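You operate a simulated robot arm through the tools that you are given. There is no shell and no other tool. Be economical: measure what you need, move in short steps, check, and stop when the job is done.

You run a simulated robot arm. Do the job below in one go: nothing can be reset, and whatever is moved stays where it is left.

TASK
Shut the bypass, vent the blue test pot, pump it to 2 bar.
Fine: close the vent before the water plunger is used; set the orange slider to 60.

It is judged by the outcome, as a careful person would: the job done as asked, and still so three seconds after it is handed in. It fails if anything else is knocked over, pushed out of place, dropped, spilled or broken.

THE ROBOT
A 6-joint arm with a two-finger parallel gripper, fixed in place. Base frame: the origin is at the foot of the arm, x ahead of it, y to its left, z up. Lengths are in m, angles in degrees, forces in N, time in s.
With the tool pointing down near the work surface it reaches from about 0.26 to 0.68 m from the base axis. Its first joint turns from -66.0 to 66.0 degrees. Payload 2.9 kg.
The tool frame sits at the grasp point between the pads (the TCP): z along the fingers, y along the line on which they close. The tips reach 0.03 m beyond it. Largest opening 0.11 m; finger width 0.02, thickness 0.01; the body of the gripper, 0.048 by 0.112 m, starts 0.055 m behind the TCP.
Orientation is told as [roll, pitch, yaw] about the base's x, y, z axes, in that order, counted from this pose: with the fingers straight down and closing along the base's y, the tool's x points along the base's -x, its y along +y and its z along -z.

THE INTERFACE
- The arm moves only by the tool play_rows. Its argument "targets" is one flat list of numbers, 7 for each row, row after row: the shift along the tool's x, y, z in m, then the turn, a rotation vector about the tool's x, y, z in rad, then the finger opening in m, from 0 to 0.11. In form: [tx, ty, tz, ax, ay, az, grip, tx, ty, tz, ax, ay, az, grip, ...]. A call has 1 to 10 rows; each row shifts and turns the commanded pose from where the row before left it, along the tool's axes as they then stand. A row lasts 0.2 s, in which the tool goes at most 0.05 m and 8.6 degrees; a call with a longer step from one row to the next is refused whole, and so is a gripper value outside its range. A pose out of reach is approached as far as the arm can. The call stops where the force on the tool passes 70 N (or 10 N more than at its start, if that is more) or the arm is blocked; 0.2 s more then pass. The fingers move at their own pace (about 0.108 m/s each) and stop on an object; they squeeze with about 41 N. The grip force told is the motor's: it shows also when the fingers shut on nothing. Time passes only in rows, and 0.2 s behind the last, so rows that do not move let the fingers close. It gives the time, the measured TCP pose, the force on the tool (base axes), the opening and the grip force at its end, in the units of the frame above (readings bear some noise), with the torque about the TCP (base axes, N m) and any sound that the robot's microphone picked up, and new pictures: "pictures" is both (left out), scene, wrist or none.
- Cameras (640 x 400 px; columns grow to the right, rows downward): "scene" is fixed at [0.0899, 0.4471, 1.3918]; the picture's right is [-0.66, -0.76, 0.00], its down [-0.42, 0.36, -0.84] and it looks along [0.63, -0.55, -0.55] (base axes); focal length 322 px, centre (320, 200). "wrist" rides on the gripper at [0.072, 0.017, -0.103] in the tool frame; the picture's right is [-0.23, 0.97, 0.00], its down [-0.76, -0.18, -0.62] and it looks along [-0.61, -0.14, 0.78] (tool axes); focal length 222 px, centre (320, 200). There is no depth. A picture from a camera that has moved, and an enlarged one, comes with that camera's place and axes in the base frame and with its lens. The place of the scene camera against the robot may be out by one fixed shift of up to 0.012 m in any direction.
- zoom(camera, box): a new picture of the part [left, top, right, bottom] of that camera's present view, enlarged. The clock stands still meanwhile.
- finish_job(): hands the job in; it is judged then, once.

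Go step by step. Nothing tells you positions but the pictures and the camera data: compare them with the known pose of the tool, close in by small moves and look again before you grip or let go. The budget is 120 turns and 200 pictures, counting those below and the enlarged ones. Unless the task says otherwise, let go and move clear before handing in, and close with one line.

The tools are called after "Request:" as name(argument=value, ...) on one line, values as JSON. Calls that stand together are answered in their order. play_rows: Moves the arm, as the interface text tells. Its arguments: {"type":"object","properties":{"targets":{"type":"array","items":{"type":"number"}},"pictures":{"type":"string","enum":["both","scene","wrist","none"]}},"required":["targets"]} The other tools are called the same way: zoom (camera, box) takes an enlarged picture of a part of a camera's view; finish_job () hands the job in.

At the start:

```text
clock: 0.0
tool_pos: [0.3938, 0.235, 1.1989]
tool_rot: [0.0, 0.0, 0.0]
force: [-0.3, 0.4, 0.3]
ft_torque: [0.03, 0.03, -0.03]
width: 0.1101
finger_force: 0.1
```

scene: 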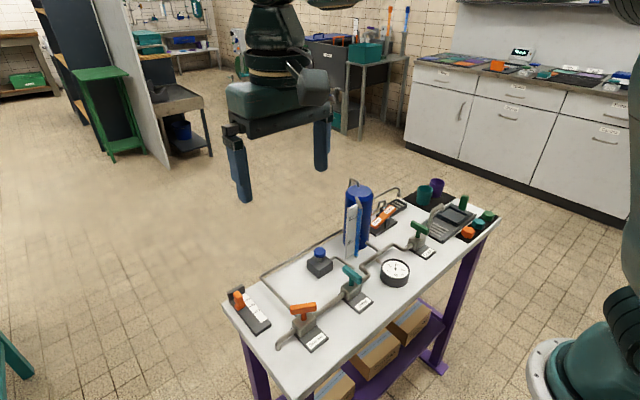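
wrist: 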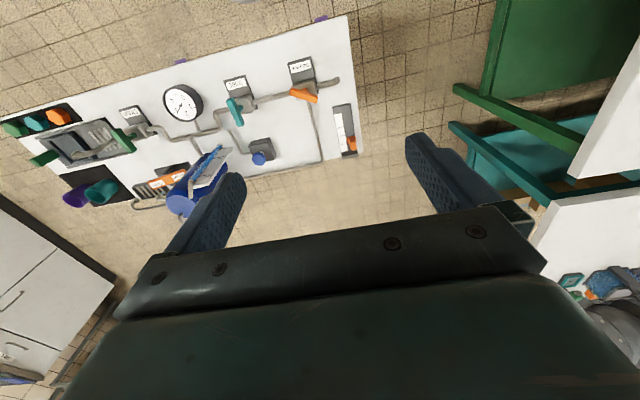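

I see a table with valves, a gauge, a blue pot, a slider and plungers. I'll zoom in to read the labels.

Request:
zoom(camera="scene", box=[220, 250, 380, 350])

Request:
zoom(camera="scene", box=[340, 170, 500, 270])

Request:
zoom(camera="wrist", box=[200, 50, 360, 150])

Request:
zoom(camera="wrist", box=[40, 90, 200, 190])

```text
4.00 times, centred on (300, 300) of scene
camera zoom: at [0.0899, 0.4471, 1.3918], right [-0.66, -0.76, 0.0], down [-0.42, 0.36, -0.84], along [0.63, -0.55, -0.55], focal length 1286 px, centre (400, -200)
```

zoom: 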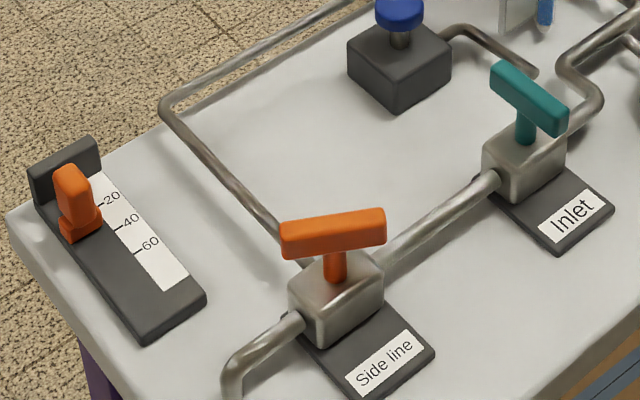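

```text
4.00 times, centred on (420, 220) of scene
camera zoom: at [0.0899, 0.4471, 1.3918], right [-0.66, -0.76, 0.0], down [-0.42, 0.36, -0.84], along [0.63, -0.55, -0.55], focal length 1286 px, centre (-80, 120)
```

zoom: 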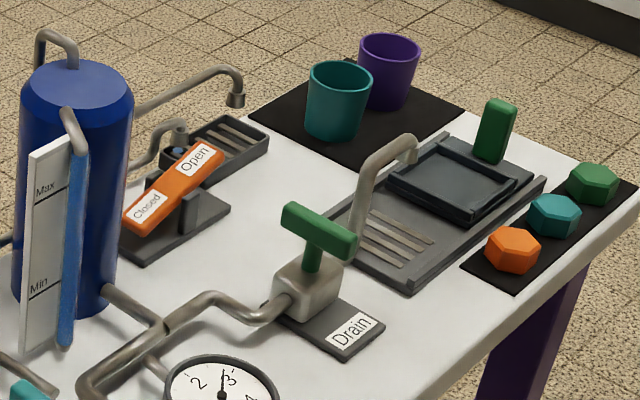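

```text
4.00 times, centred on (280, 100) of wrist
camera zoom: at [0.321, 0.2519, 1.3028], right [0.23, 0.97, 0.0], down [0.76, -0.18, 0.62], along [0.61, -0.14, -0.78], focal length 888 px, centre (480, 600)
```

zoom: 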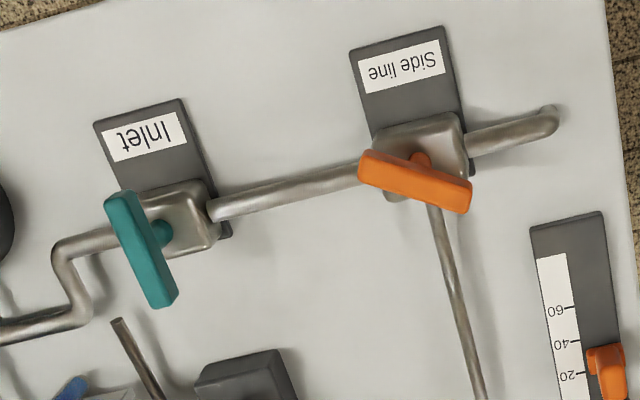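

```text
4.00 times, centred on (120, 140) of wrist
camera zoom: at [0.321, 0.2519, 1.3028], right [0.23, 0.97, 0.0], down [0.76, -0.18, 0.62], along [0.61, -0.14, -0.78], focal length 888 px, centre (1120, 440)
```

zoom: 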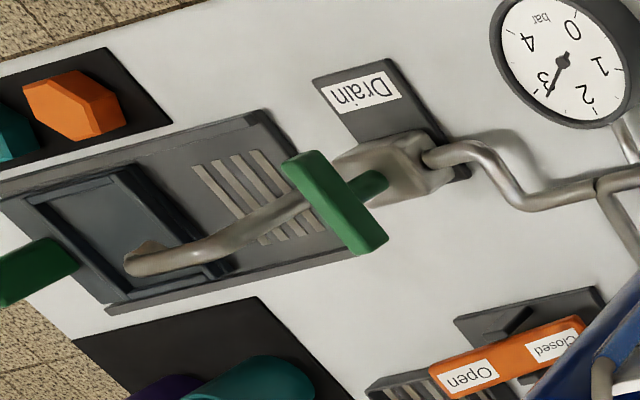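

The labels read Side line (the bypass), Inlet and Drain, and there's an Open/Closed rocker behind the pot. I'll look closer at the gauge, rocker, slider and pipes.

Request:
zoom(camera="wrist", box=[140, 130, 300, 230])

Request:
zoom(camera="wrist", box=[310, 90, 374, 170])

Request:
zoom(camera="scene", box=[300, 200, 428, 300])

Request:
zoom(camera="wrist", box=[150, 75, 214, 125])

```text
4.00 times, centred on (220, 180) of wrist
camera zoom: at [0.321, 0.2519, 1.3028], right [0.23, 0.97, 0.0], down [0.76, -0.18, 0.62], along [0.61, -0.14, -0.78], focal length 888 px, centre (720, 280)
```

zoom: 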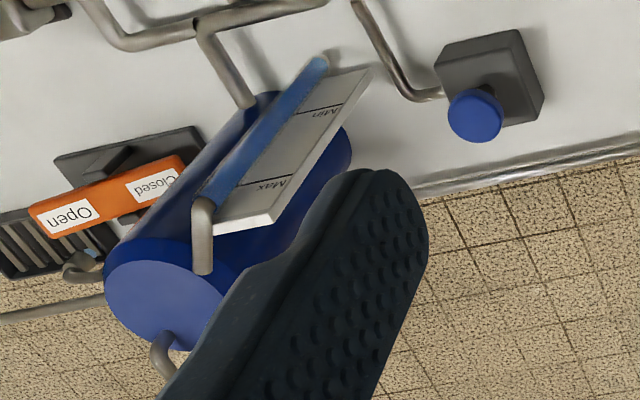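

```text
5.00 times, centred on (342, 130) of wrist
camera zoom: at [0.321, 0.2519, 1.3028], right [0.23, 0.97, 0.0], down [0.76, -0.18, 0.62], along [0.61, -0.14, -0.78], focal length 1111 px, centre (210, 550)
```

zoom: 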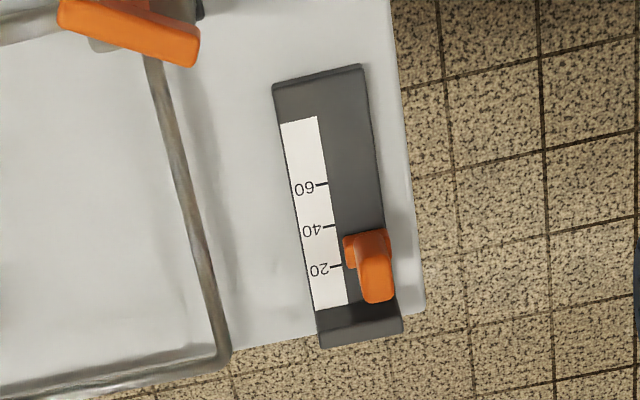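

```text
4.00 times, centred on (364, 250) of scene
camera zoom: at [0.0899, 0.4471, 1.3918], right [-0.66, -0.76, 0.0], down [-0.42, 0.36, -0.84], along [0.63, -0.55, -0.55], focal length 1286 px, centre (144, 0)
```

zoom: 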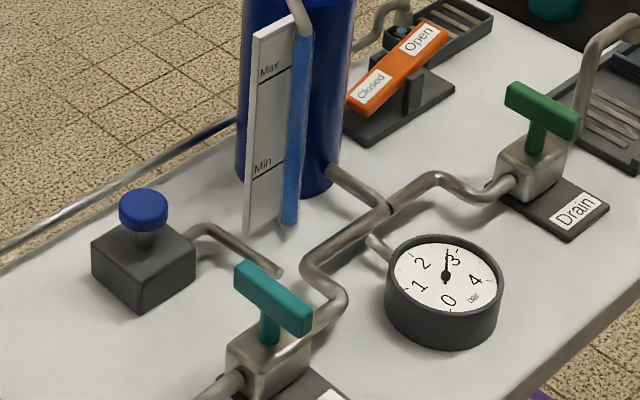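

```text
8.00 times, centred on (182, 100) of wrist
camera zoom: at [0.321, 0.2519, 1.3028], right [0.23, 0.97, 0.0], down [0.76, -0.18, 0.62], along [0.61, -0.14, -0.78], focal length 1777 px, centre (1424, 1000)
```

zoom: 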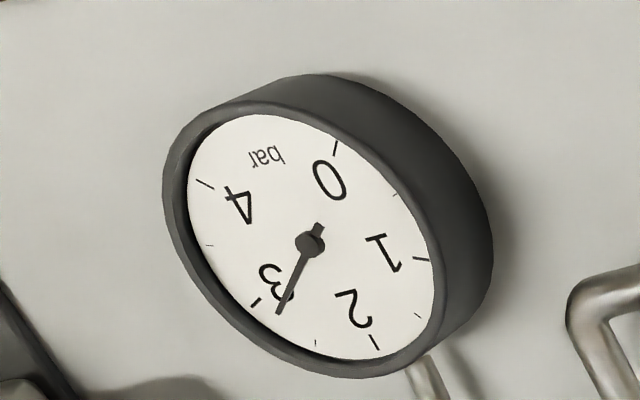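

The gauge reads about 2.8 bar. The Side line handle is about 28° off its pipe, so it's open, while Inlet and Drain stand across their pipes, so they're shut. I put the Side line handle near (0.414, 0.203, 0.877). I'll hover above it, aligned with the bar.

Request:
play_rows(targets=[-0.02, -0.032, 0, 0, 0, 0, 0.06, 0, 0, 0.025, 0, 0, -0.135, 0.06, 0, 0, 0.025, 0, 0, -0.135, 0.06, 0, 0, 0.025, 0, 0, -0.135, 0.06, 0, 0, 0.025, 0, 0, -0.135, 0.06, 0, 0, 0.025, 0, 0, -0.135, 0.06, 0, 0, 0.025, 0, 0, -0.135, 0.06, 0, 0, 0.025, 0, 0, -0.135, 0.06, 0, 0, 0.025, 0, 0, -0.135, 0.06])

```text
clock: 2.0
tool_pos: [0.4143, 0.2033, 0.9998]
tool_rot: [0.0, 0.0, 62.0]
force: [0.7, 0.6, 0.1]
ft_torque: [-0.01, 0.01, 0.0]
width: 0.0601
finger_force: 0.0
camera wrist: at [0.3651, 0.1467, 1.103], right [-0.75, 0.66, 0.0], down [0.51, 0.59, 0.62], along [0.41, 0.47, -0.78], focal length 222 px, centre (320, 200)
```

scene: 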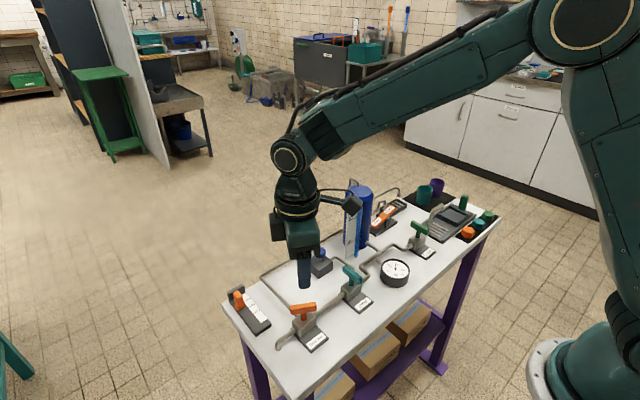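
wrist: 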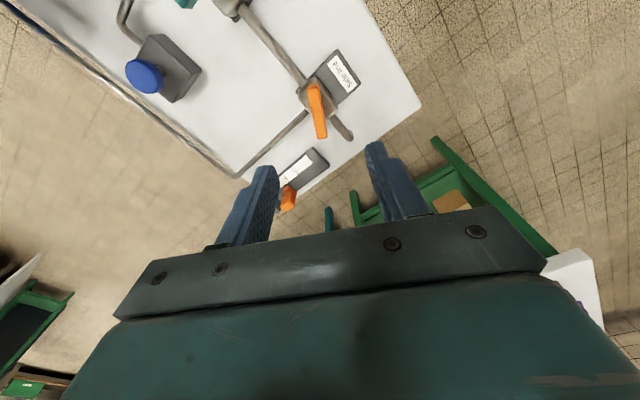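

The fingers hover above the Side line valve. I'll zoom to refine where the handle is.

Request:
zoom(camera="wrist", box=[270, 50, 370, 150])

Request:
zoom(camera="scene", box=[260, 270, 340, 350])

```text
4.00 times, centred on (320, 100) of wrist
camera zoom: at [0.3651, 0.1467, 1.103], right [-0.75, 0.66, 0.0], down [0.51, 0.59, 0.62], along [0.41, 0.47, -0.78], focal length 888 px, centre (320, 600)
```

zoom: 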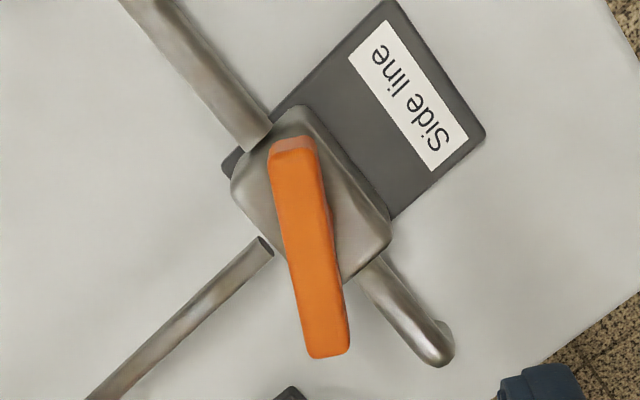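

```text
5.00 times, centred on (300, 310) of scene
camera zoom: at [0.0899, 0.4471, 1.3918], right [-0.66, -0.76, 0.0], down [-0.42, 0.36, -0.84], along [0.63, -0.55, -0.55], focal length 1608 px, centre (420, -350)
```

zoom: 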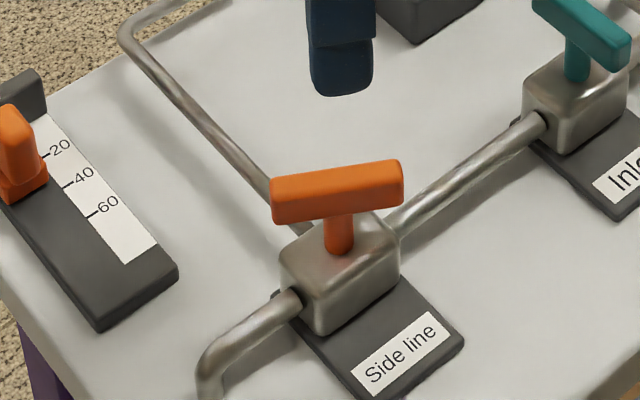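

I put the handle centre at about (0.416, 0.201), with its top near z 0.862. Going down most of the way, then checking.

Request:
play_rows(targets=[0.001, -0.0027, 0.03, 0, 0, 0.03, 0.06, 0, 0, 0.03, 0, 0, 0, 0.06, 0, 0, 0.03, 0, 0, 0, 0.06, 0, 0, 0, 0, 0, 0, 0.06])

Request:
zoom(camera="scene", box=[260, 250, 340, 350])

```text
clock: 3.0
tool_pos: [0.4162, 0.2006, 0.9075]
tool_rot: [0.1, 0.0, 60.1]
force: [-0.5, 0.7, 0.3]
ft_torque: [0.01, -0.03, -0.03]
width: 0.06
finger_force: 0.1
camera wrist: at [0.3642, 0.1456, 1.0128], right [-0.73, 0.68, 0.0], down [0.53, 0.57, 0.62], along [0.43, 0.46, -0.78], focal length 222 px, centre (320, 200)
```

scene: 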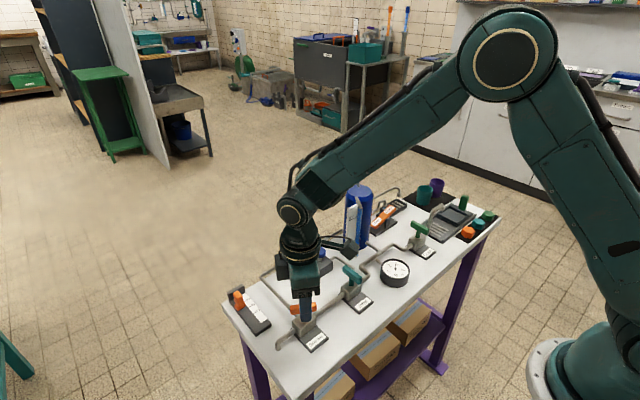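
wrist: 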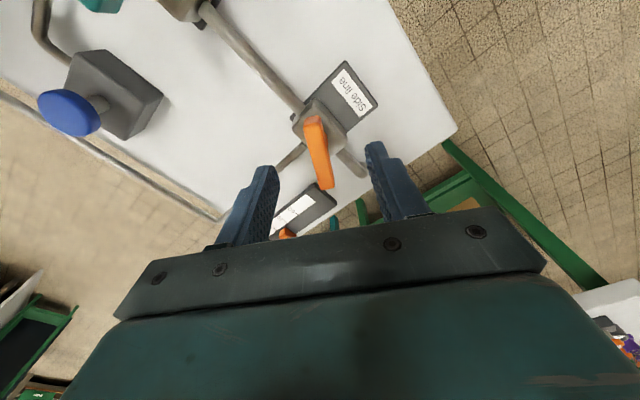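

```text
4.00 times, centred on (300, 300) of scene
camera zoom: at [0.0899, 0.4471, 1.3918], right [-0.66, -0.76, 0.0], down [-0.42, 0.36, -0.84], along [0.63, -0.55, -0.55], focal length 1286 px, centre (400, -200)
```

zoom: 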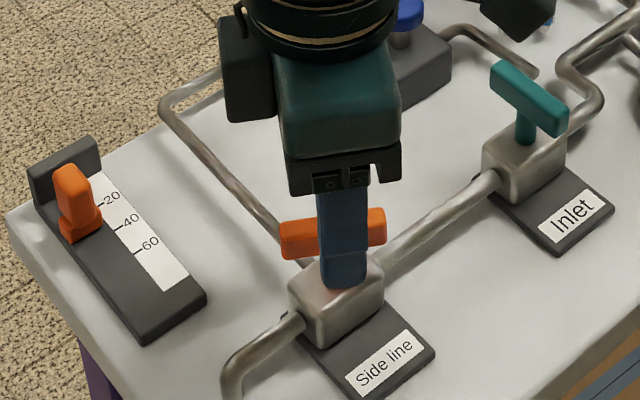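

Aligned with the bar. Now down over it and close gently.

Request:
play_rows(targets=[0, 0, 0.018, 0, 0, 0, 0.05, 0, 0, 0.017, 0, 0, 0, 0.04, 0, 0, 0, 0, 0, 0, 0.0, 0, 0, 0, 0, 0, 0, 0.0, 0, 0, 0, 0, 0, 0, 0.0])

Request:
zoom(camera="scene", box=[260, 250, 340, 350])

```text
clock: 4.2
tool_pos: [0.4157, 0.2013, 0.8732]
tool_rot: [0.0, 0.1, 60.0]
force: [-2.1, -0.8, -2.7]
ft_torque: [0.51, -0.39, -0.04]
width: 0.0118
finger_force: 44.9
camera wrist: at [0.3643, 0.146, 0.9772], right [-0.73, 0.68, 0.0], down [0.53, 0.57, 0.62], along [0.42, 0.46, -0.78], focal length 222 px, centre (320, 200)
```

scene: 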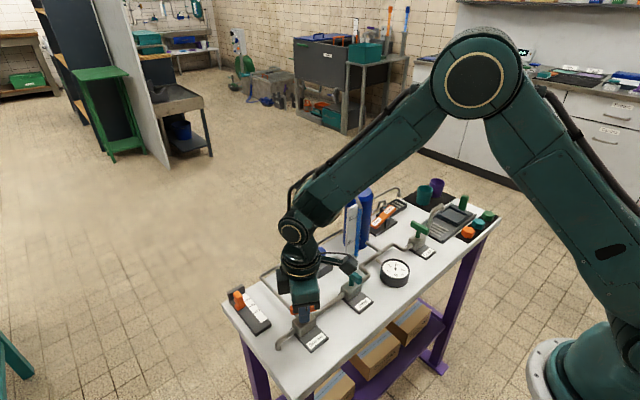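
wrist: 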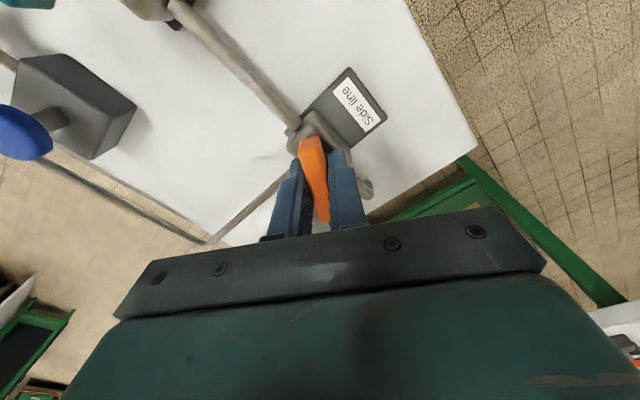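

```text
4.00 times, centred on (300, 300) of scene
camera zoom: at [0.0898, 0.4471, 1.3918], right [-0.66, -0.76, 0.0], down [-0.42, 0.36, -0.84], along [0.63, -0.55, -0.55], focal length 1286 px, centre (400, -200)
```

zoom: 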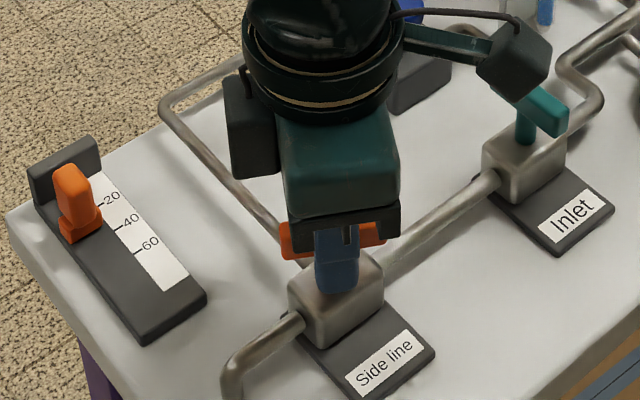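

The bar is gripped. I'll turn it clockwise, towards lying across the pipe like the other shut valves, and watch the torque.

Request:
play_rows(targets=[0, 0, 0, 0, 0, 0.1, 0.0, 0, 0, 0, 0, 0, 0.1, 0.0, 0, 0, 0, 0, 0, 0.1, 0.0, 0, 0, 0, 0, 0, 0.1, 0.0, 0, 0, 0, 0, 0, 0.1, 0.0], pictures="scene")

Request:
zoom(camera="scene", box=[260, 250, 340, 350])

```text
clock: 5.4
tool_pos: [0.416, 0.2006, 0.8738]
tool_rot: [0.0, 0.1, 31.3]
force: [2.3, -4.0, -8.9]
ft_torque: [0.53, -0.56, 0.0]
width: 0.0119
finger_force: 44.5
```

scene: 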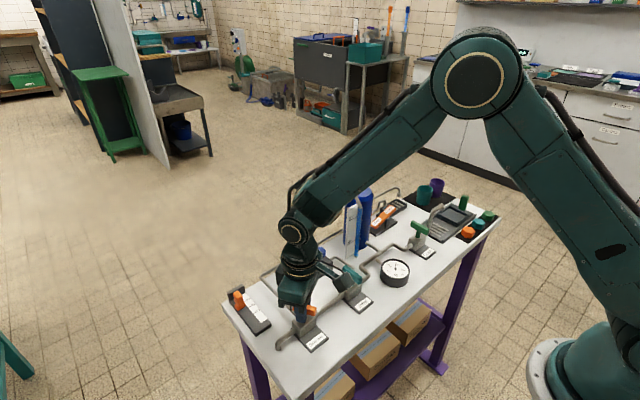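

```text
4.00 times, centred on (300, 300) of scene
camera zoom: at [0.09, 0.4471, 1.3918], right [-0.66, -0.76, 0.0], down [-0.42, 0.36, -0.84], along [0.63, -0.55, -0.55], focal length 1286 px, centre (400, -200)
```

zoom: 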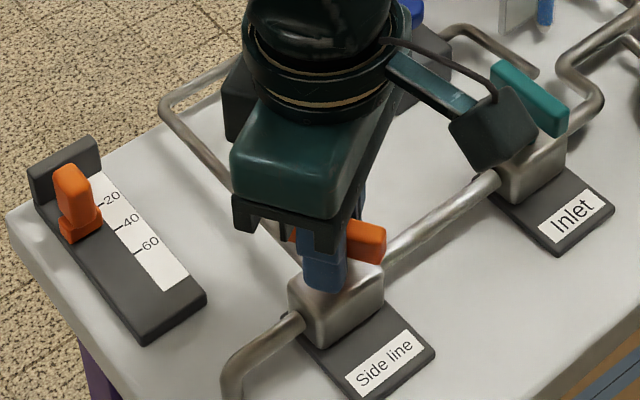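

The handle turns freely. The wrist camera stays well above the Inlet handle, so I'll carry on to across the pipe.

Request:
play_rows(targets=[0, 0, 0, 0, 0, 0.1, 0.0, 0, 0, 0, 0, 0, 0.1, 0.0, 0, 0, 0, 0, 0, 0.1, 0.0, 0, 0, 0, 0, 0, 0.1, 0.0, 0, 0, 0, 0, 0, 0.1, 0.0, 0, 0, 0, 0, 0, 0.04, 0.0, 0, 0, 0, 0, 0, 0.0, 0.0])

Request:
zoom(camera="scene", box=[260, 250, 340, 350])

```text
clock: 7.0
tool_pos: [0.4147, 0.2, 0.8736]
tool_rot: [-0.2, 0.0, 0.3]
force: [0.5, -17.4, -15.0]
ft_torque: [0.27, -1.09, 0.0]
width: 0.0121
finger_force: 44.4
camera wrist: at [0.3429, 0.2167, 0.9774], right [0.22, 0.98, 0.0], down [0.76, -0.17, 0.62], along [0.61, -0.14, -0.78], focal length 222 px, centre (320, 200)
```

scene: 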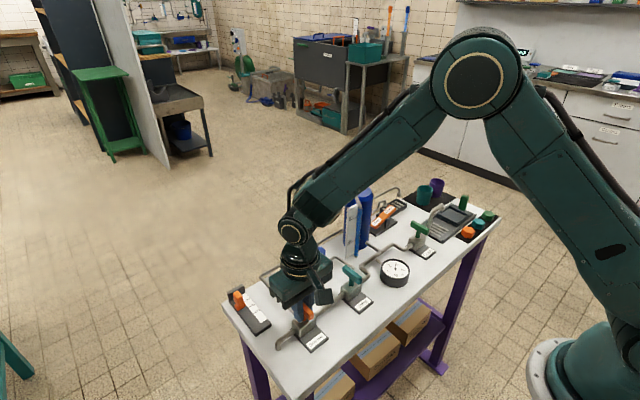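
wrist: 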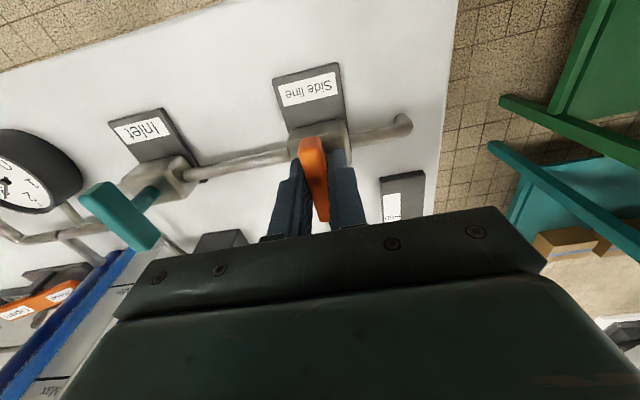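

```text
4.00 times, centred on (300, 300) of scene
camera zoom: at [0.09, 0.4468, 1.3919], right [-0.66, -0.76, 0.0], down [-0.42, 0.36, -0.84], along [0.63, -0.55, -0.55], focal length 1286 px, centre (400, -200)
```

zoom: 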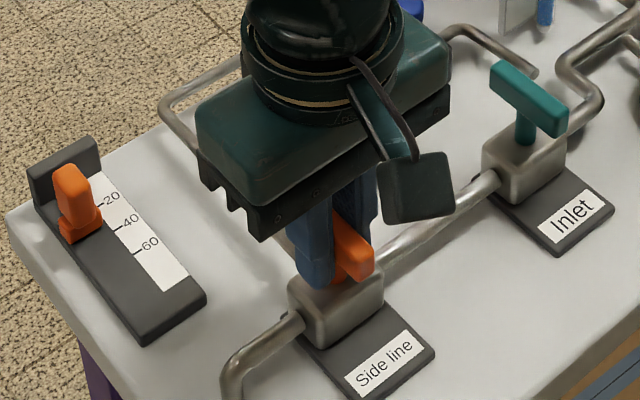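

The bar is nearly across the pipe. I'll try a little further for the stop.

Request:
play_rows(targets=[0, 0, 0, 0, 0, 0.05, 0.0, 0, 0, 0, 0, 0, 0.0, 0.0], pictures="none")

```text
clock: 7.6
tool_pos: [0.4161, 0.2003, 0.8738]
tool_rot: [-0.1, 0.1, -2.5]
force: [6.1, -20.0, -11.6]
ft_torque: [-0.02, 1.03, 1.06]
width: 0.0123
finger_force: 44.7
```

The torque rose, so the stop has been reached at about across the pipe. Releasing and rising to look.

Request:
play_rows(targets=[0, 0, 0, 0, 0, -0.04, 0.05, 0, 0, 0, 0, 0, 0.0, 0.05, 0, 0, -0.04, 0, 0, 0, 0.05, 0, 0, -0.05, 0, 0, 0, 0.05, 0, 0, -0.05, 0, 0, 0, 0.05, 0.03, 0.02, 0, 0, 0, 0, 0.05, 0, 0, 0, 0, 0, 0, 0.05])

Request:
zoom(camera="scene", box=[220, 250, 380, 350])

Request:
zoom(camera="scene", box=[340, 170, 468, 290])

```text
clock: 9.2
tool_pos: [0.3864, 0.2198, 1.014]
tool_rot: [0.0, 0.1, 0.0]
force: [-0.4, -0.1, -0.8]
ft_torque: [0.0, -0.02, 0.01]
width: 0.0503
finger_force: 0.0
camera wrist: at [0.3129, 0.2365, 1.1178], right [0.23, 0.97, 0.0], down [0.76, -0.18, 0.62], along [0.61, -0.14, -0.78], focal length 222 px, centre (320, 200)
```

scene: 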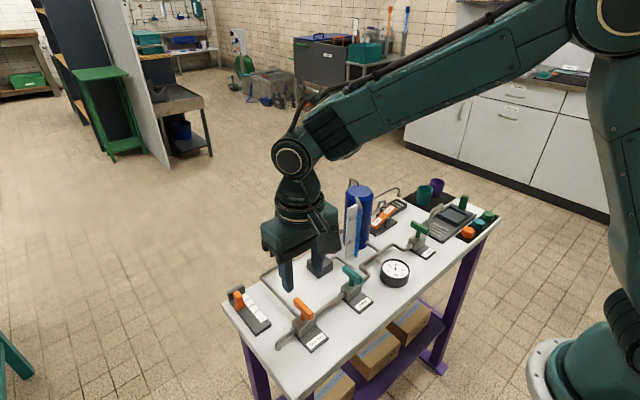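
wrist: 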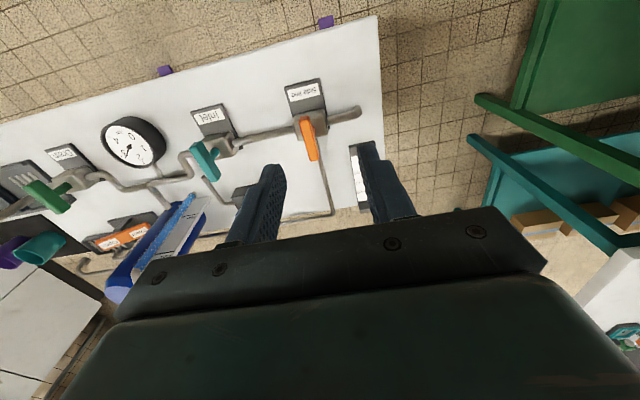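

```text
4.00 times, centred on (300, 300) of scene
camera zoom: at [0.0898, 0.4471, 1.3918], right [-0.66, -0.76, 0.0], down [-0.42, 0.36, -0.84], along [0.63, -0.55, -0.55], focal length 1286 px, centre (400, -200)
```

zoom: 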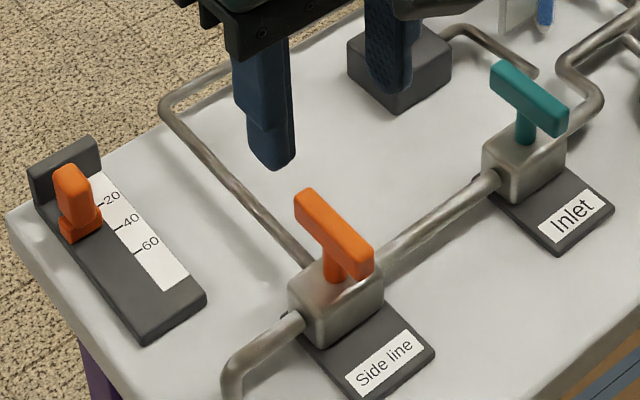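

```text
3.33 times, centred on (404, 230) of scene
camera zoom: at [0.0898, 0.4471, 1.3918], right [-0.66, -0.76, 0.0], down [-0.42, 0.36, -0.84], along [0.63, -0.55, -0.55], focal length 1072 px, centre (40, 100)
```

zoom: 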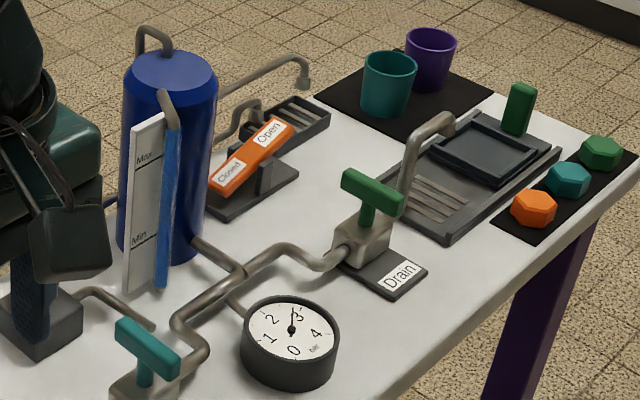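

The bypass is shut, lying parallel to the Inlet handle. Next is the slider, near (0.545, 0.275), with its rail running along x. I'll move for a closer view.

Request:
play_rows(targets=[-0.022, 0.02, 0.0, 0, 0, 0, 0.06, -0.022, 0.02, 0.03, 0, 0, 0, 0.06, 0, 0, 0.03, 0, 0, 0, 0.06, 0, 0, 0, 0, 0, 0, 0.06])

Request:
zoom(camera="wrist", box=[270, 130, 370, 230])

Request:
zoom(camera="scene", box=[215, 270, 295, 340])

```text
clock: 10.2
tool_pos: [0.43, 0.2586, 0.9545]
tool_rot: [0.0, 0.1, -0.1]
force: [0.0, 0.4, 0.4]
ft_torque: [-0.03, 0.0, 0.0]
width: 0.06
finger_force: 0.0
camera wrist: at [0.3568, 0.2763, 1.0574], right [0.23, 0.97, 0.0], down [0.76, -0.18, 0.62], along [0.61, -0.14, -0.78], focal length 222 px, centre (320, 200)
```

scene: 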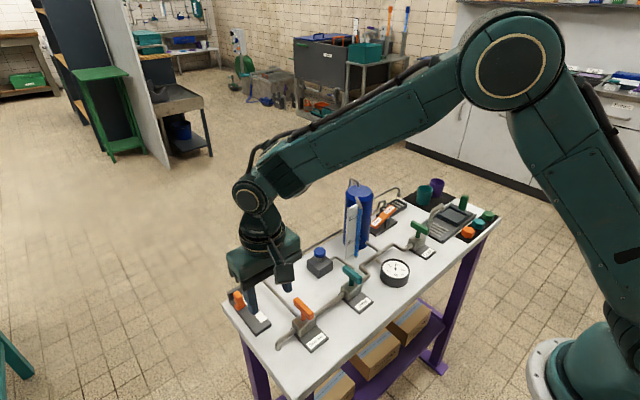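
wrist: 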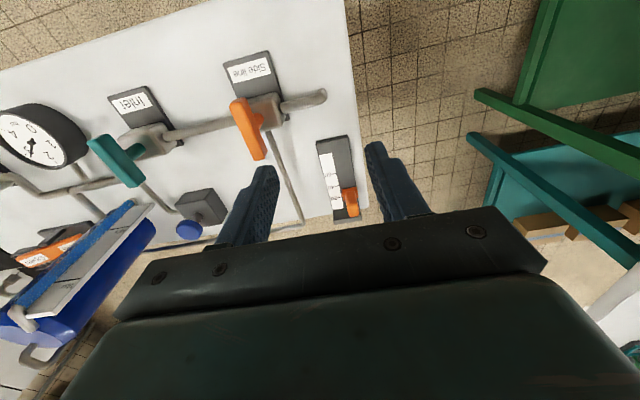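

```text
4.00 times, centred on (320, 180) of wrist
camera zoom: at [0.3568, 0.2763, 1.0574], right [0.23, 0.97, 0.0], down [0.76, -0.18, 0.62], along [0.61, -0.14, -0.78], focal length 888 px, centre (320, 280)
```

zoom: 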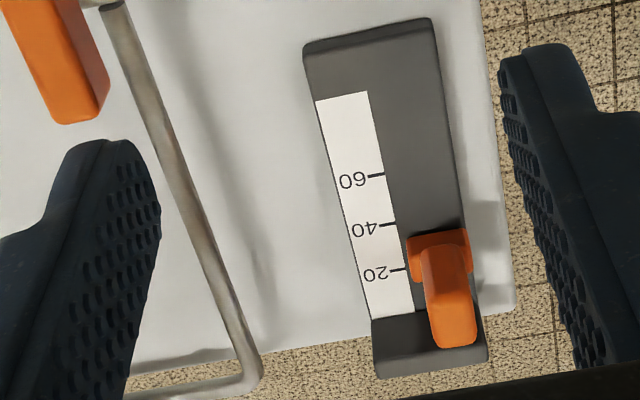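

```text
5.71 times, centred on (255, 305) of scene
camera zoom: at [0.0899, 0.4471, 1.3918], right [-0.66, -0.76, 0.0], down [-0.42, 0.36, -0.84], along [0.63, -0.55, -0.55], focal length 1838 px, centre (691, -400)
```

zoom: 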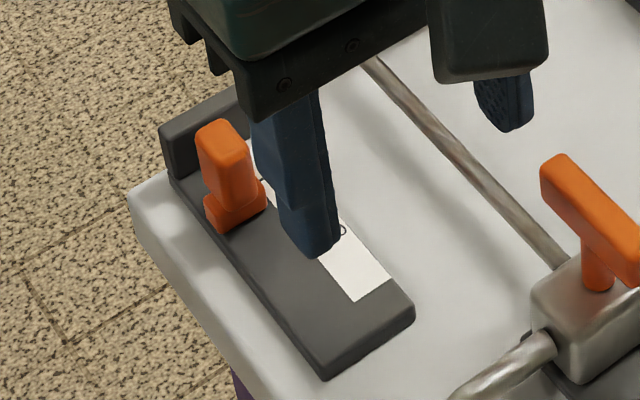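

The ticks are 20 mm apart per 20 units, with "60" at x≈0.510. The carriage is centred at x≈0.545, so it reads about 25, and the post is at about (0.545, 0.2745) with its top near z 0.855. Moving above it.

Request:
play_rows(targets=[-0.04, 0.016, 0.0, 0, 0, 0, 0.05, -0.04, 0.0, 0.0, 0, 0, 0, 0.05, -0.035, 0, 0.03, 0, 0, 0, 0.05, 0, 0, 0, 0, 0, 0, 0.05])

Request:
zoom(camera="scene", box=[215, 250, 295, 340])

```text
clock: 11.2
tool_pos: [0.5432, 0.2774, 0.9234]
tool_rot: [0.0, -0.1, -0.1]
force: [0.7, -0.1, -0.2]
ft_torque: [0.02, -0.02, 0.03]
width: 0.0502
finger_force: 0.1
camera wrist: at [0.4718, 0.2944, 1.0277], right [0.23, 0.97, 0.0], down [0.76, -0.18, 0.62], along [0.61, -0.14, -0.78], focal length 222 px, centre (320, 200)
```

scene: 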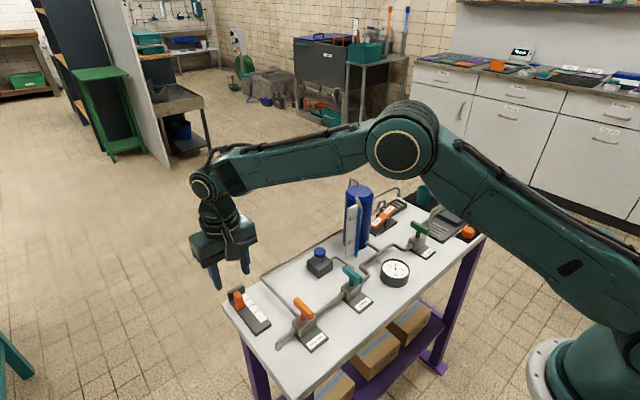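
wrist: 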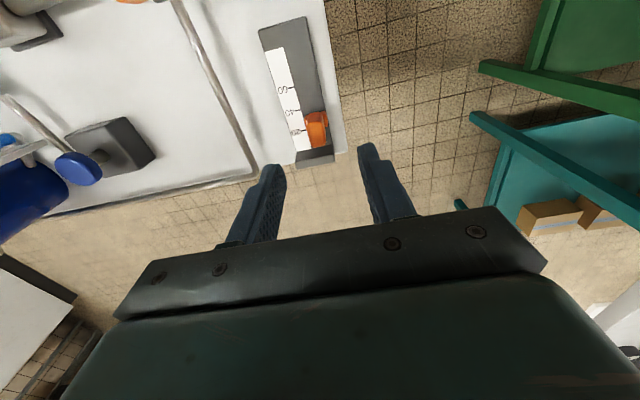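

```text
4.44 times, centred on (255, 295) of scene
camera zoom: at [0.0899, 0.4471, 1.3918], right [-0.66, -0.76, 0.0], down [-0.42, 0.36, -0.84], along [0.63, -0.55, -0.55], focal length 1429 px, centre (609, -222)
```

zoom: 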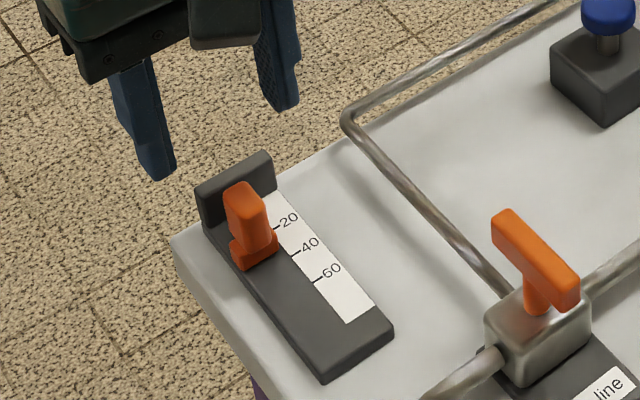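

I'll refine with a wrist zoom from here.

Request:
zoom(camera="wrist", box=[270, 80, 360, 170])

```text
4.44 times, centred on (315, 125) of wrist
camera zoom: at [0.4718, 0.2944, 1.0277], right [0.23, 0.97, 0.0], down [0.76, -0.18, 0.62], along [0.61, -0.14, -0.78], focal length 987 px, centre (342, 533)
```

zoom: 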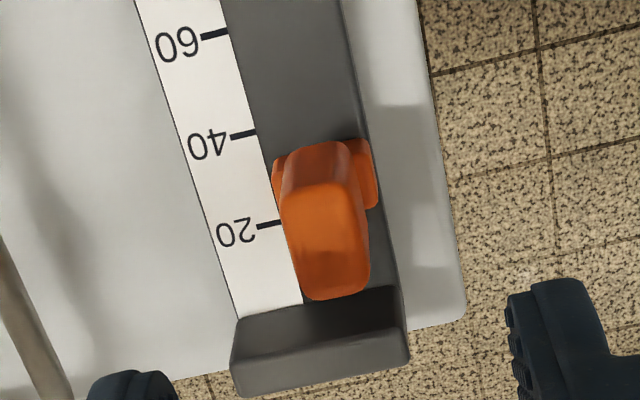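

The post is at about (0.543, 0.2755). Descending and gripping.

Request:
play_rows(targets=[0, -0.0018, 0.03, 0, 0, 0, 0.05, 0, 0.0, 0.02, 0, 0, 0, 0.05, 0, 0, 0.015, 0, 0, 0, 0.05, 0, 0, 0, 0, 0, 0, 0.0, 0, 0, 0, 0, 0, 0, 0.0])

Request:
zoom(camera="scene", box=[215, 250, 295, 340])

```text
clock: 12.4
tool_pos: [0.5433, 0.2759, 0.8599]
tool_rot: [-0.1, 0.0, -0.1]
force: [1.2, -1.2, -0.8]
ft_torque: [0.0, -0.19, 0.07]
width: 0.013
finger_force: 45.6
camera wrist: at [0.4705, 0.2921, 0.9629], right [0.23, 0.97, 0.0], down [0.76, -0.18, 0.62], along [0.61, -0.14, -0.78], focal length 222 px, centre (320, 200)
```

scene: 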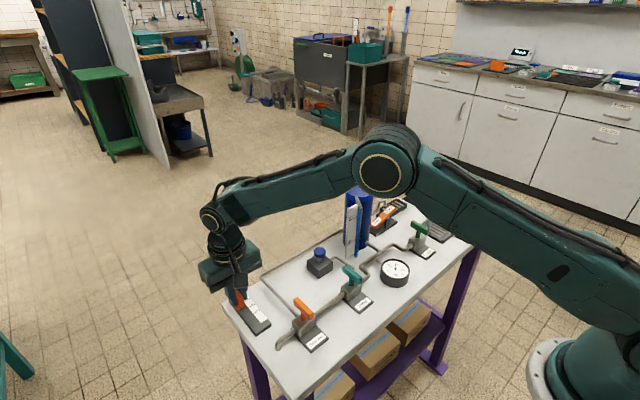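
wrist: 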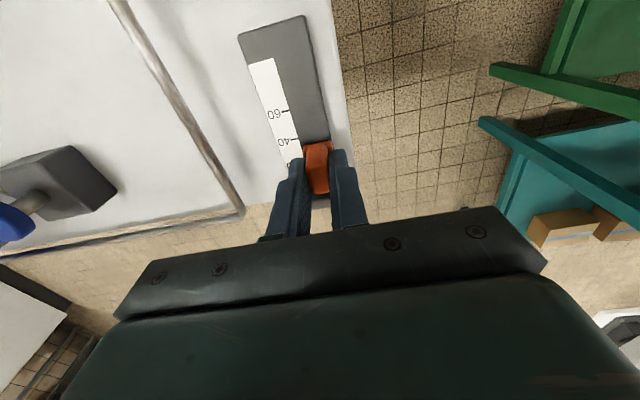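

```text
4.44 times, centred on (255, 295) of scene
camera zoom: at [0.0899, 0.4471, 1.3918], right [-0.66, -0.76, 0.0], down [-0.42, 0.36, -0.84], along [0.63, -0.55, -0.55], focal length 1429 px, centre (609, -222)
```

zoom: 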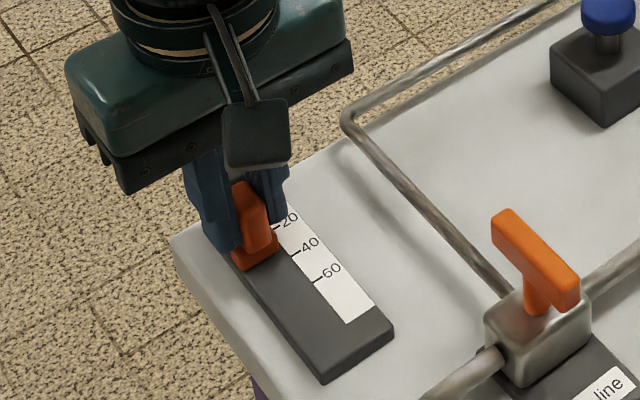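

Gripped. Sliding it 33 mm towards 60.

Request:
play_rows(targets=[0.008, 0, 0, 0, 0, 0, 0.0, 0.008, 0, 0, 0, 0, 0, 0.0, 0.008, 0, 0, 0, 0, 0, 0.0, 0.009, 0, 0, 0, 0, 0, 0.0, 0, 0, 0, 0, 0, 0, 0.0])

Request:
zoom(camera="scene", box=[215, 260, 295, 340])

Request:
zoom(camera="wrist", box=[280, 110, 360, 190])

```text
clock: 13.6
tool_pos: [0.5112, 0.2743, 0.8584]
tool_rot: [-0.1, 0.2, -0.1]
force: [0.2, -3.4, -13.9]
ft_torque: [0.0, -1.03, -0.09]
width: 0.0132
finger_force: 45.5
camera wrist: at [0.4377, 0.2922, 0.963], right [0.23, 0.97, 0.0], down [0.76, -0.18, 0.62], along [0.61, -0.14, -0.78], focal length 222 px, centre (320, 200)
```

scene: 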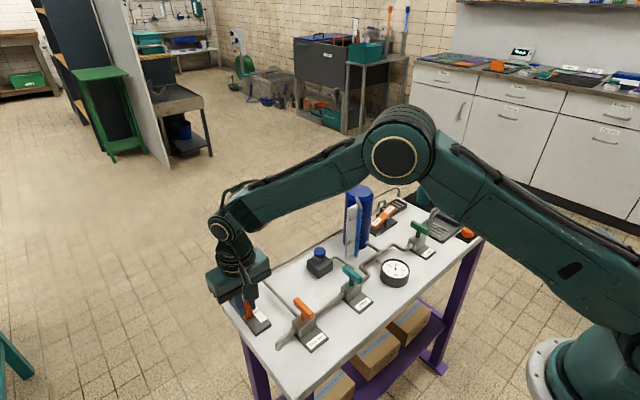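
wrist: 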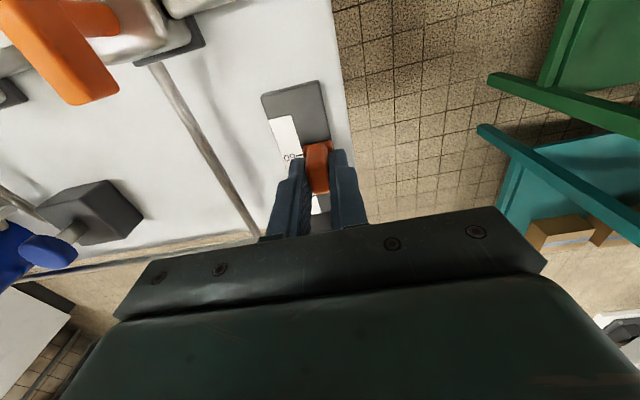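

```text
5.00 times, centred on (255, 300) of scene
camera zoom: at [0.0901, 0.4471, 1.3918], right [-0.66, -0.76, 0.0], down [-0.42, 0.36, -0.84], along [0.63, -0.55, -0.55], focal length 1608 px, centre (645, -300)
```

zoom: 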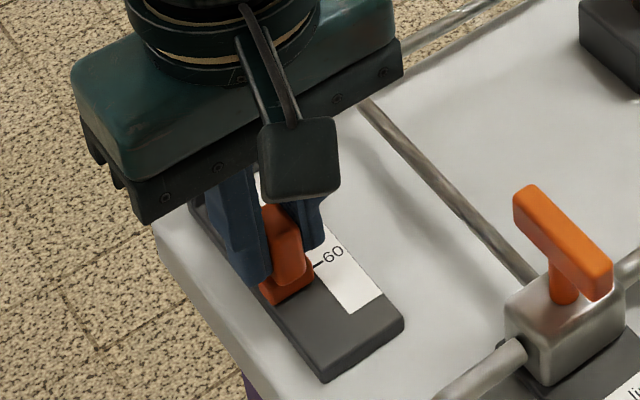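

```text
5.00 times, centred on (320, 150) of wrist
camera zoom: at [0.4377, 0.2922, 0.963], right [0.23, 0.97, 0.0], down [0.76, -0.18, 0.62], along [0.61, -0.14, -0.78], focal length 1111 px, centre (320, 450)
```

zoom: 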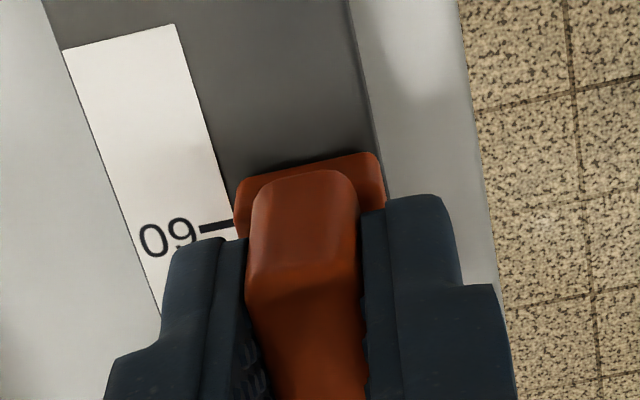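

The carriage is roughly centred on 60. Releasing and rising to measure it properly.

Request:
play_rows(targets=[0, 0, 0, 0, 0, 0, 0.05, 0, 0, 0, 0, 0, 0, 0.05, 0, 0, -0.04, 0, 0, 0, 0.05, 0, 0, -0.04, 0, 0, 0, 0.05, 0.02, 0, 0, 0, 0, 0, 0.05, 0, 0, 0, 0, 0, 0, 0.05])

Request:
zoom(camera="wrist", box=[280, 100, 360, 180])

Request:
zoom(camera="scene", box=[225, 280, 285, 340])

```text
clock: 15.0
tool_pos: [0.4913, 0.2733, 0.9421]
tool_rot: [0.0, 0.1, 0.0]
force: [-0.3, -0.1, 0.2]
ft_torque: [0.01, 0.01, -0.02]
width: 0.0501
finger_force: 0.0
camera wrist: at [0.4177, 0.2907, 1.045], right [0.23, 0.97, 0.0], down [0.76, -0.18, 0.62], along [0.61, -0.14, -0.78], focal length 222 px, centre (320, 200)
```

scene: 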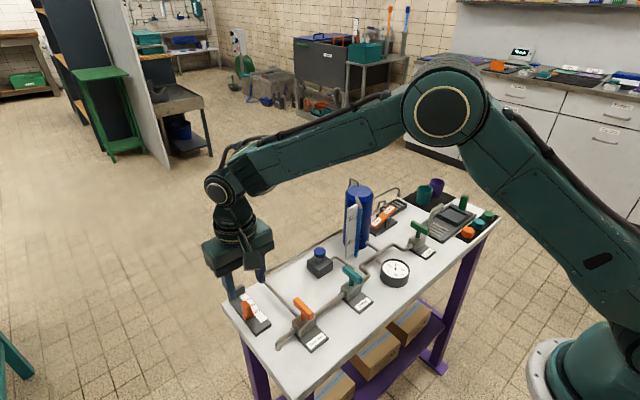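
wrist: 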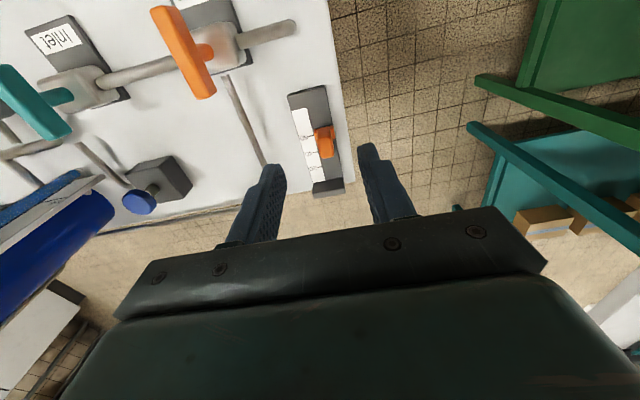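

```text
5.00 times, centred on (320, 140) of wrist
camera zoom: at [0.4177, 0.2907, 1.045], right [0.23, 0.97, 0.0], down [0.76, -0.18, 0.62], along [0.61, -0.14, -0.78], focal length 1111 px, centre (320, 500)
```

zoom: 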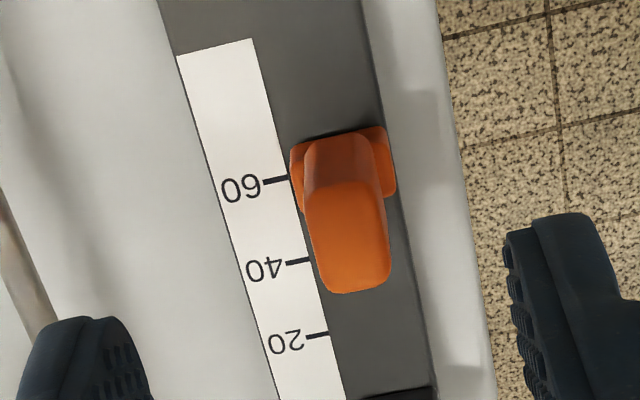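

```text
6.67 times, centred on (255, 310) of scene
camera zoom: at [0.0899, 0.4471, 1.3918], right [-0.66, -0.76, 0.0], down [-0.42, 0.36, -0.84], along [0.63, -0.55, -0.55], focal length 2144 px, centre (753, -533)
```

zoom: 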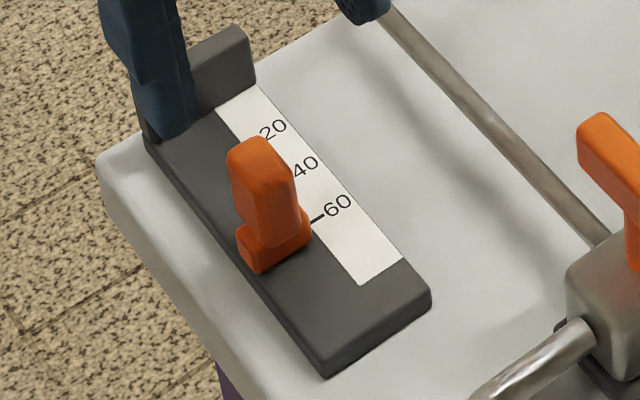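

Very near 60. A tighter look will settle any offset.

Request:
zoom(camera="wrist", box=[305, 115, 345, 155])

Request:
zoom(camera="scene", box=[240, 295, 270, 325])

```text
10.00 times, centred on (325, 135) of wrist
camera zoom: at [0.4177, 0.2907, 1.045], right [0.23, 0.97, 0.0], down [0.76, -0.18, 0.62], along [0.61, -0.14, -0.78], focal length 2221 px, centre (270, 850)
```

zoom: 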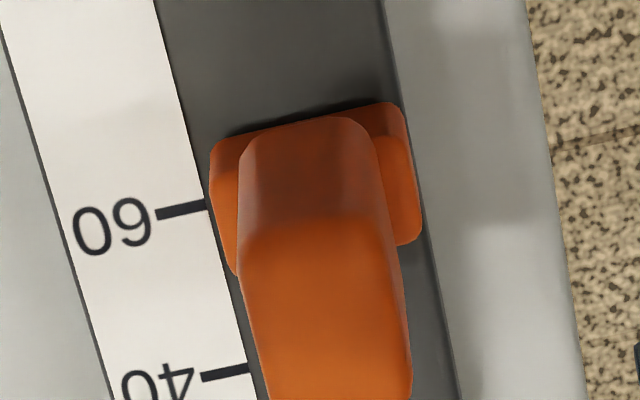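

```text
13.33 times, centred on (255, 310) of scene
camera zoom: at [0.0899, 0.4471, 1.3918], right [-0.66, -0.76, 0.0], down [-0.42, 0.36, -0.84], along [0.63, -0.55, -0.55], focal length 4288 px, centre (1187, -1267)
```

zoom: 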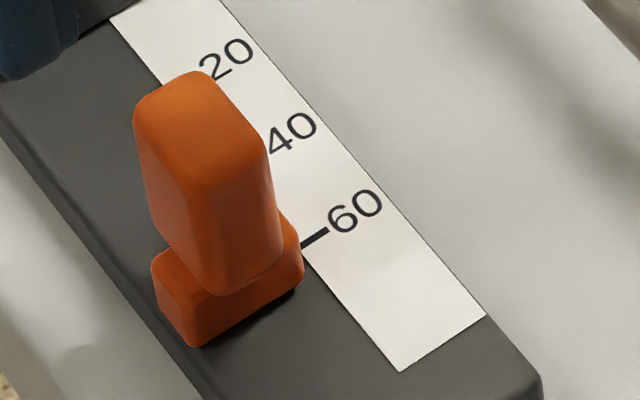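

The slider reads 60 within a fraction of a unit. Next is the vent rocker behind the pot, around (0.52, -0.16). I'll rise above the pot and move across to look from a clear spot.

Request:
play_rows(targets=[0, 0, -0.045, 0, 0, 0, 0.02, 0, 0, -0.045, 0, 0, 0, 0.0, 0, 0, -0.045, 0, 0, 0, 0.0, 0.045, -0.01, -0.01, 0, 0, 0, 0.0, 0.045, -0.01, 0, 0, 0, 0, 0.0, 0, -0.049, 0, 0, 0, 0, 0.0, 0, -0.049, 0, 0, 0, 0, 0.0, 0, -0.049, 0, 0, 0, 0, 0.0, 0, -0.049, 0, 0, 0, 0, 0.0], pictures="none")

Request:
play_rows(targets=[0, -0.049, 0, 0, 0, 0, 0.0, 0, -0.049, 0, 0, 0, 0, 0.0, 0, -0.049, 0, 0, 0, 0, 0.0, 0, -0.049, 0, 0, 0, 0, 0.0, 0, 0, 0, 0, 0, 0, 0.0])

Request:
zoom(camera="wrist", box=[240, 110, 400, 210])

Request:
zoom(camera="scene", box=[340, 170, 430, 260])

```text
clock: 17.0
tool_pos: [0.4008, 0.059, 1.0834]
tool_rot: [0.1, 0.0, 0.0]
force: [-0.2, 0.3, -0.1]
ft_torque: [0.0, -0.02, 0.01]
width: 0.0
finger_force: 37.7
```

```text
clock: 18.2
tool_pos: [0.399, -0.1399, 1.0821]
tool_rot: [0.0, 0.0, -0.1]
force: [0.4, 0.8, -0.1]
ft_torque: [-0.02, -0.03, -0.04]
width: 0.0
finger_force: 38.1
camera wrist: at [0.3266, -0.1232, 1.1873], right [0.23, 0.97, 0.0], down [0.76, -0.18, 0.62], along [0.61, -0.14, -0.78], focal length 222 px, centre (320, 200)
```

scene: 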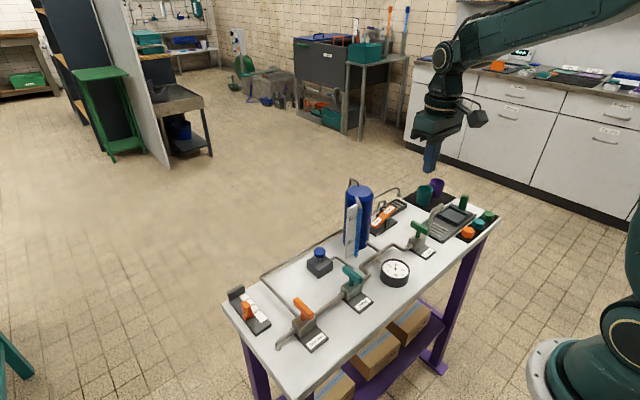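
wrist: 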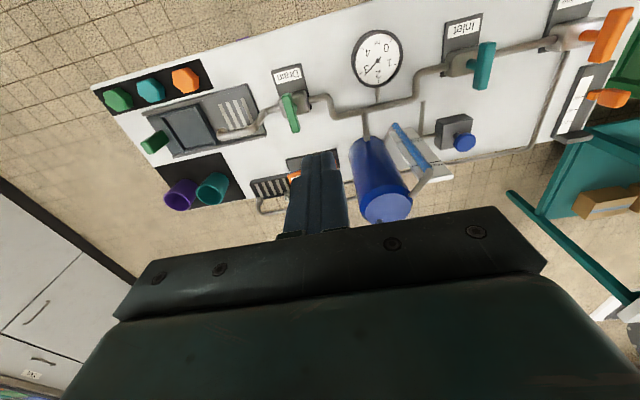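

```text
4.00 times, centred on (320, 160) of wrist
camera zoom: at [0.3266, -0.1232, 1.1873], right [0.23, 0.97, 0.0], down [0.76, -0.18, 0.62], along [0.61, -0.14, -0.78], focal length 888 px, centre (320, 360)
```

zoom: 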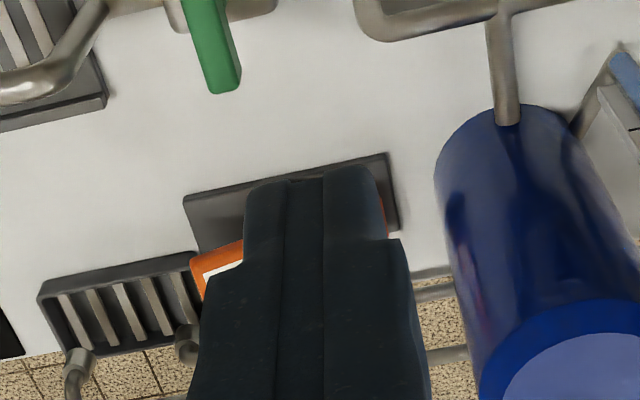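

```text
4.44 times, centred on (385, 215) of scene
camera zoom: at [0.0899, 0.4471, 1.3918], right [-0.66, -0.76, 0.0], down [-0.42, 0.36, -0.84], along [0.63, -0.55, -0.55], focal length 1429 px, centre (31, 133)
```

zoom: 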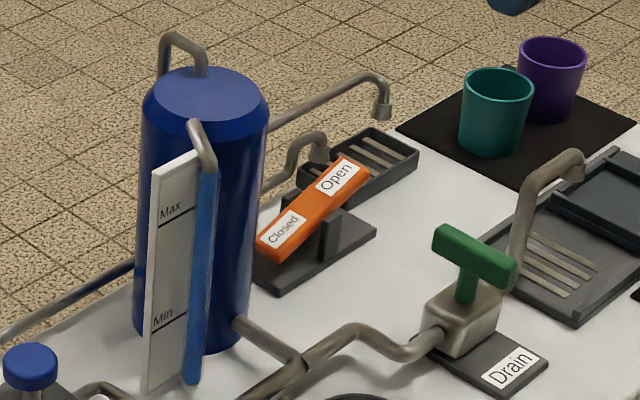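

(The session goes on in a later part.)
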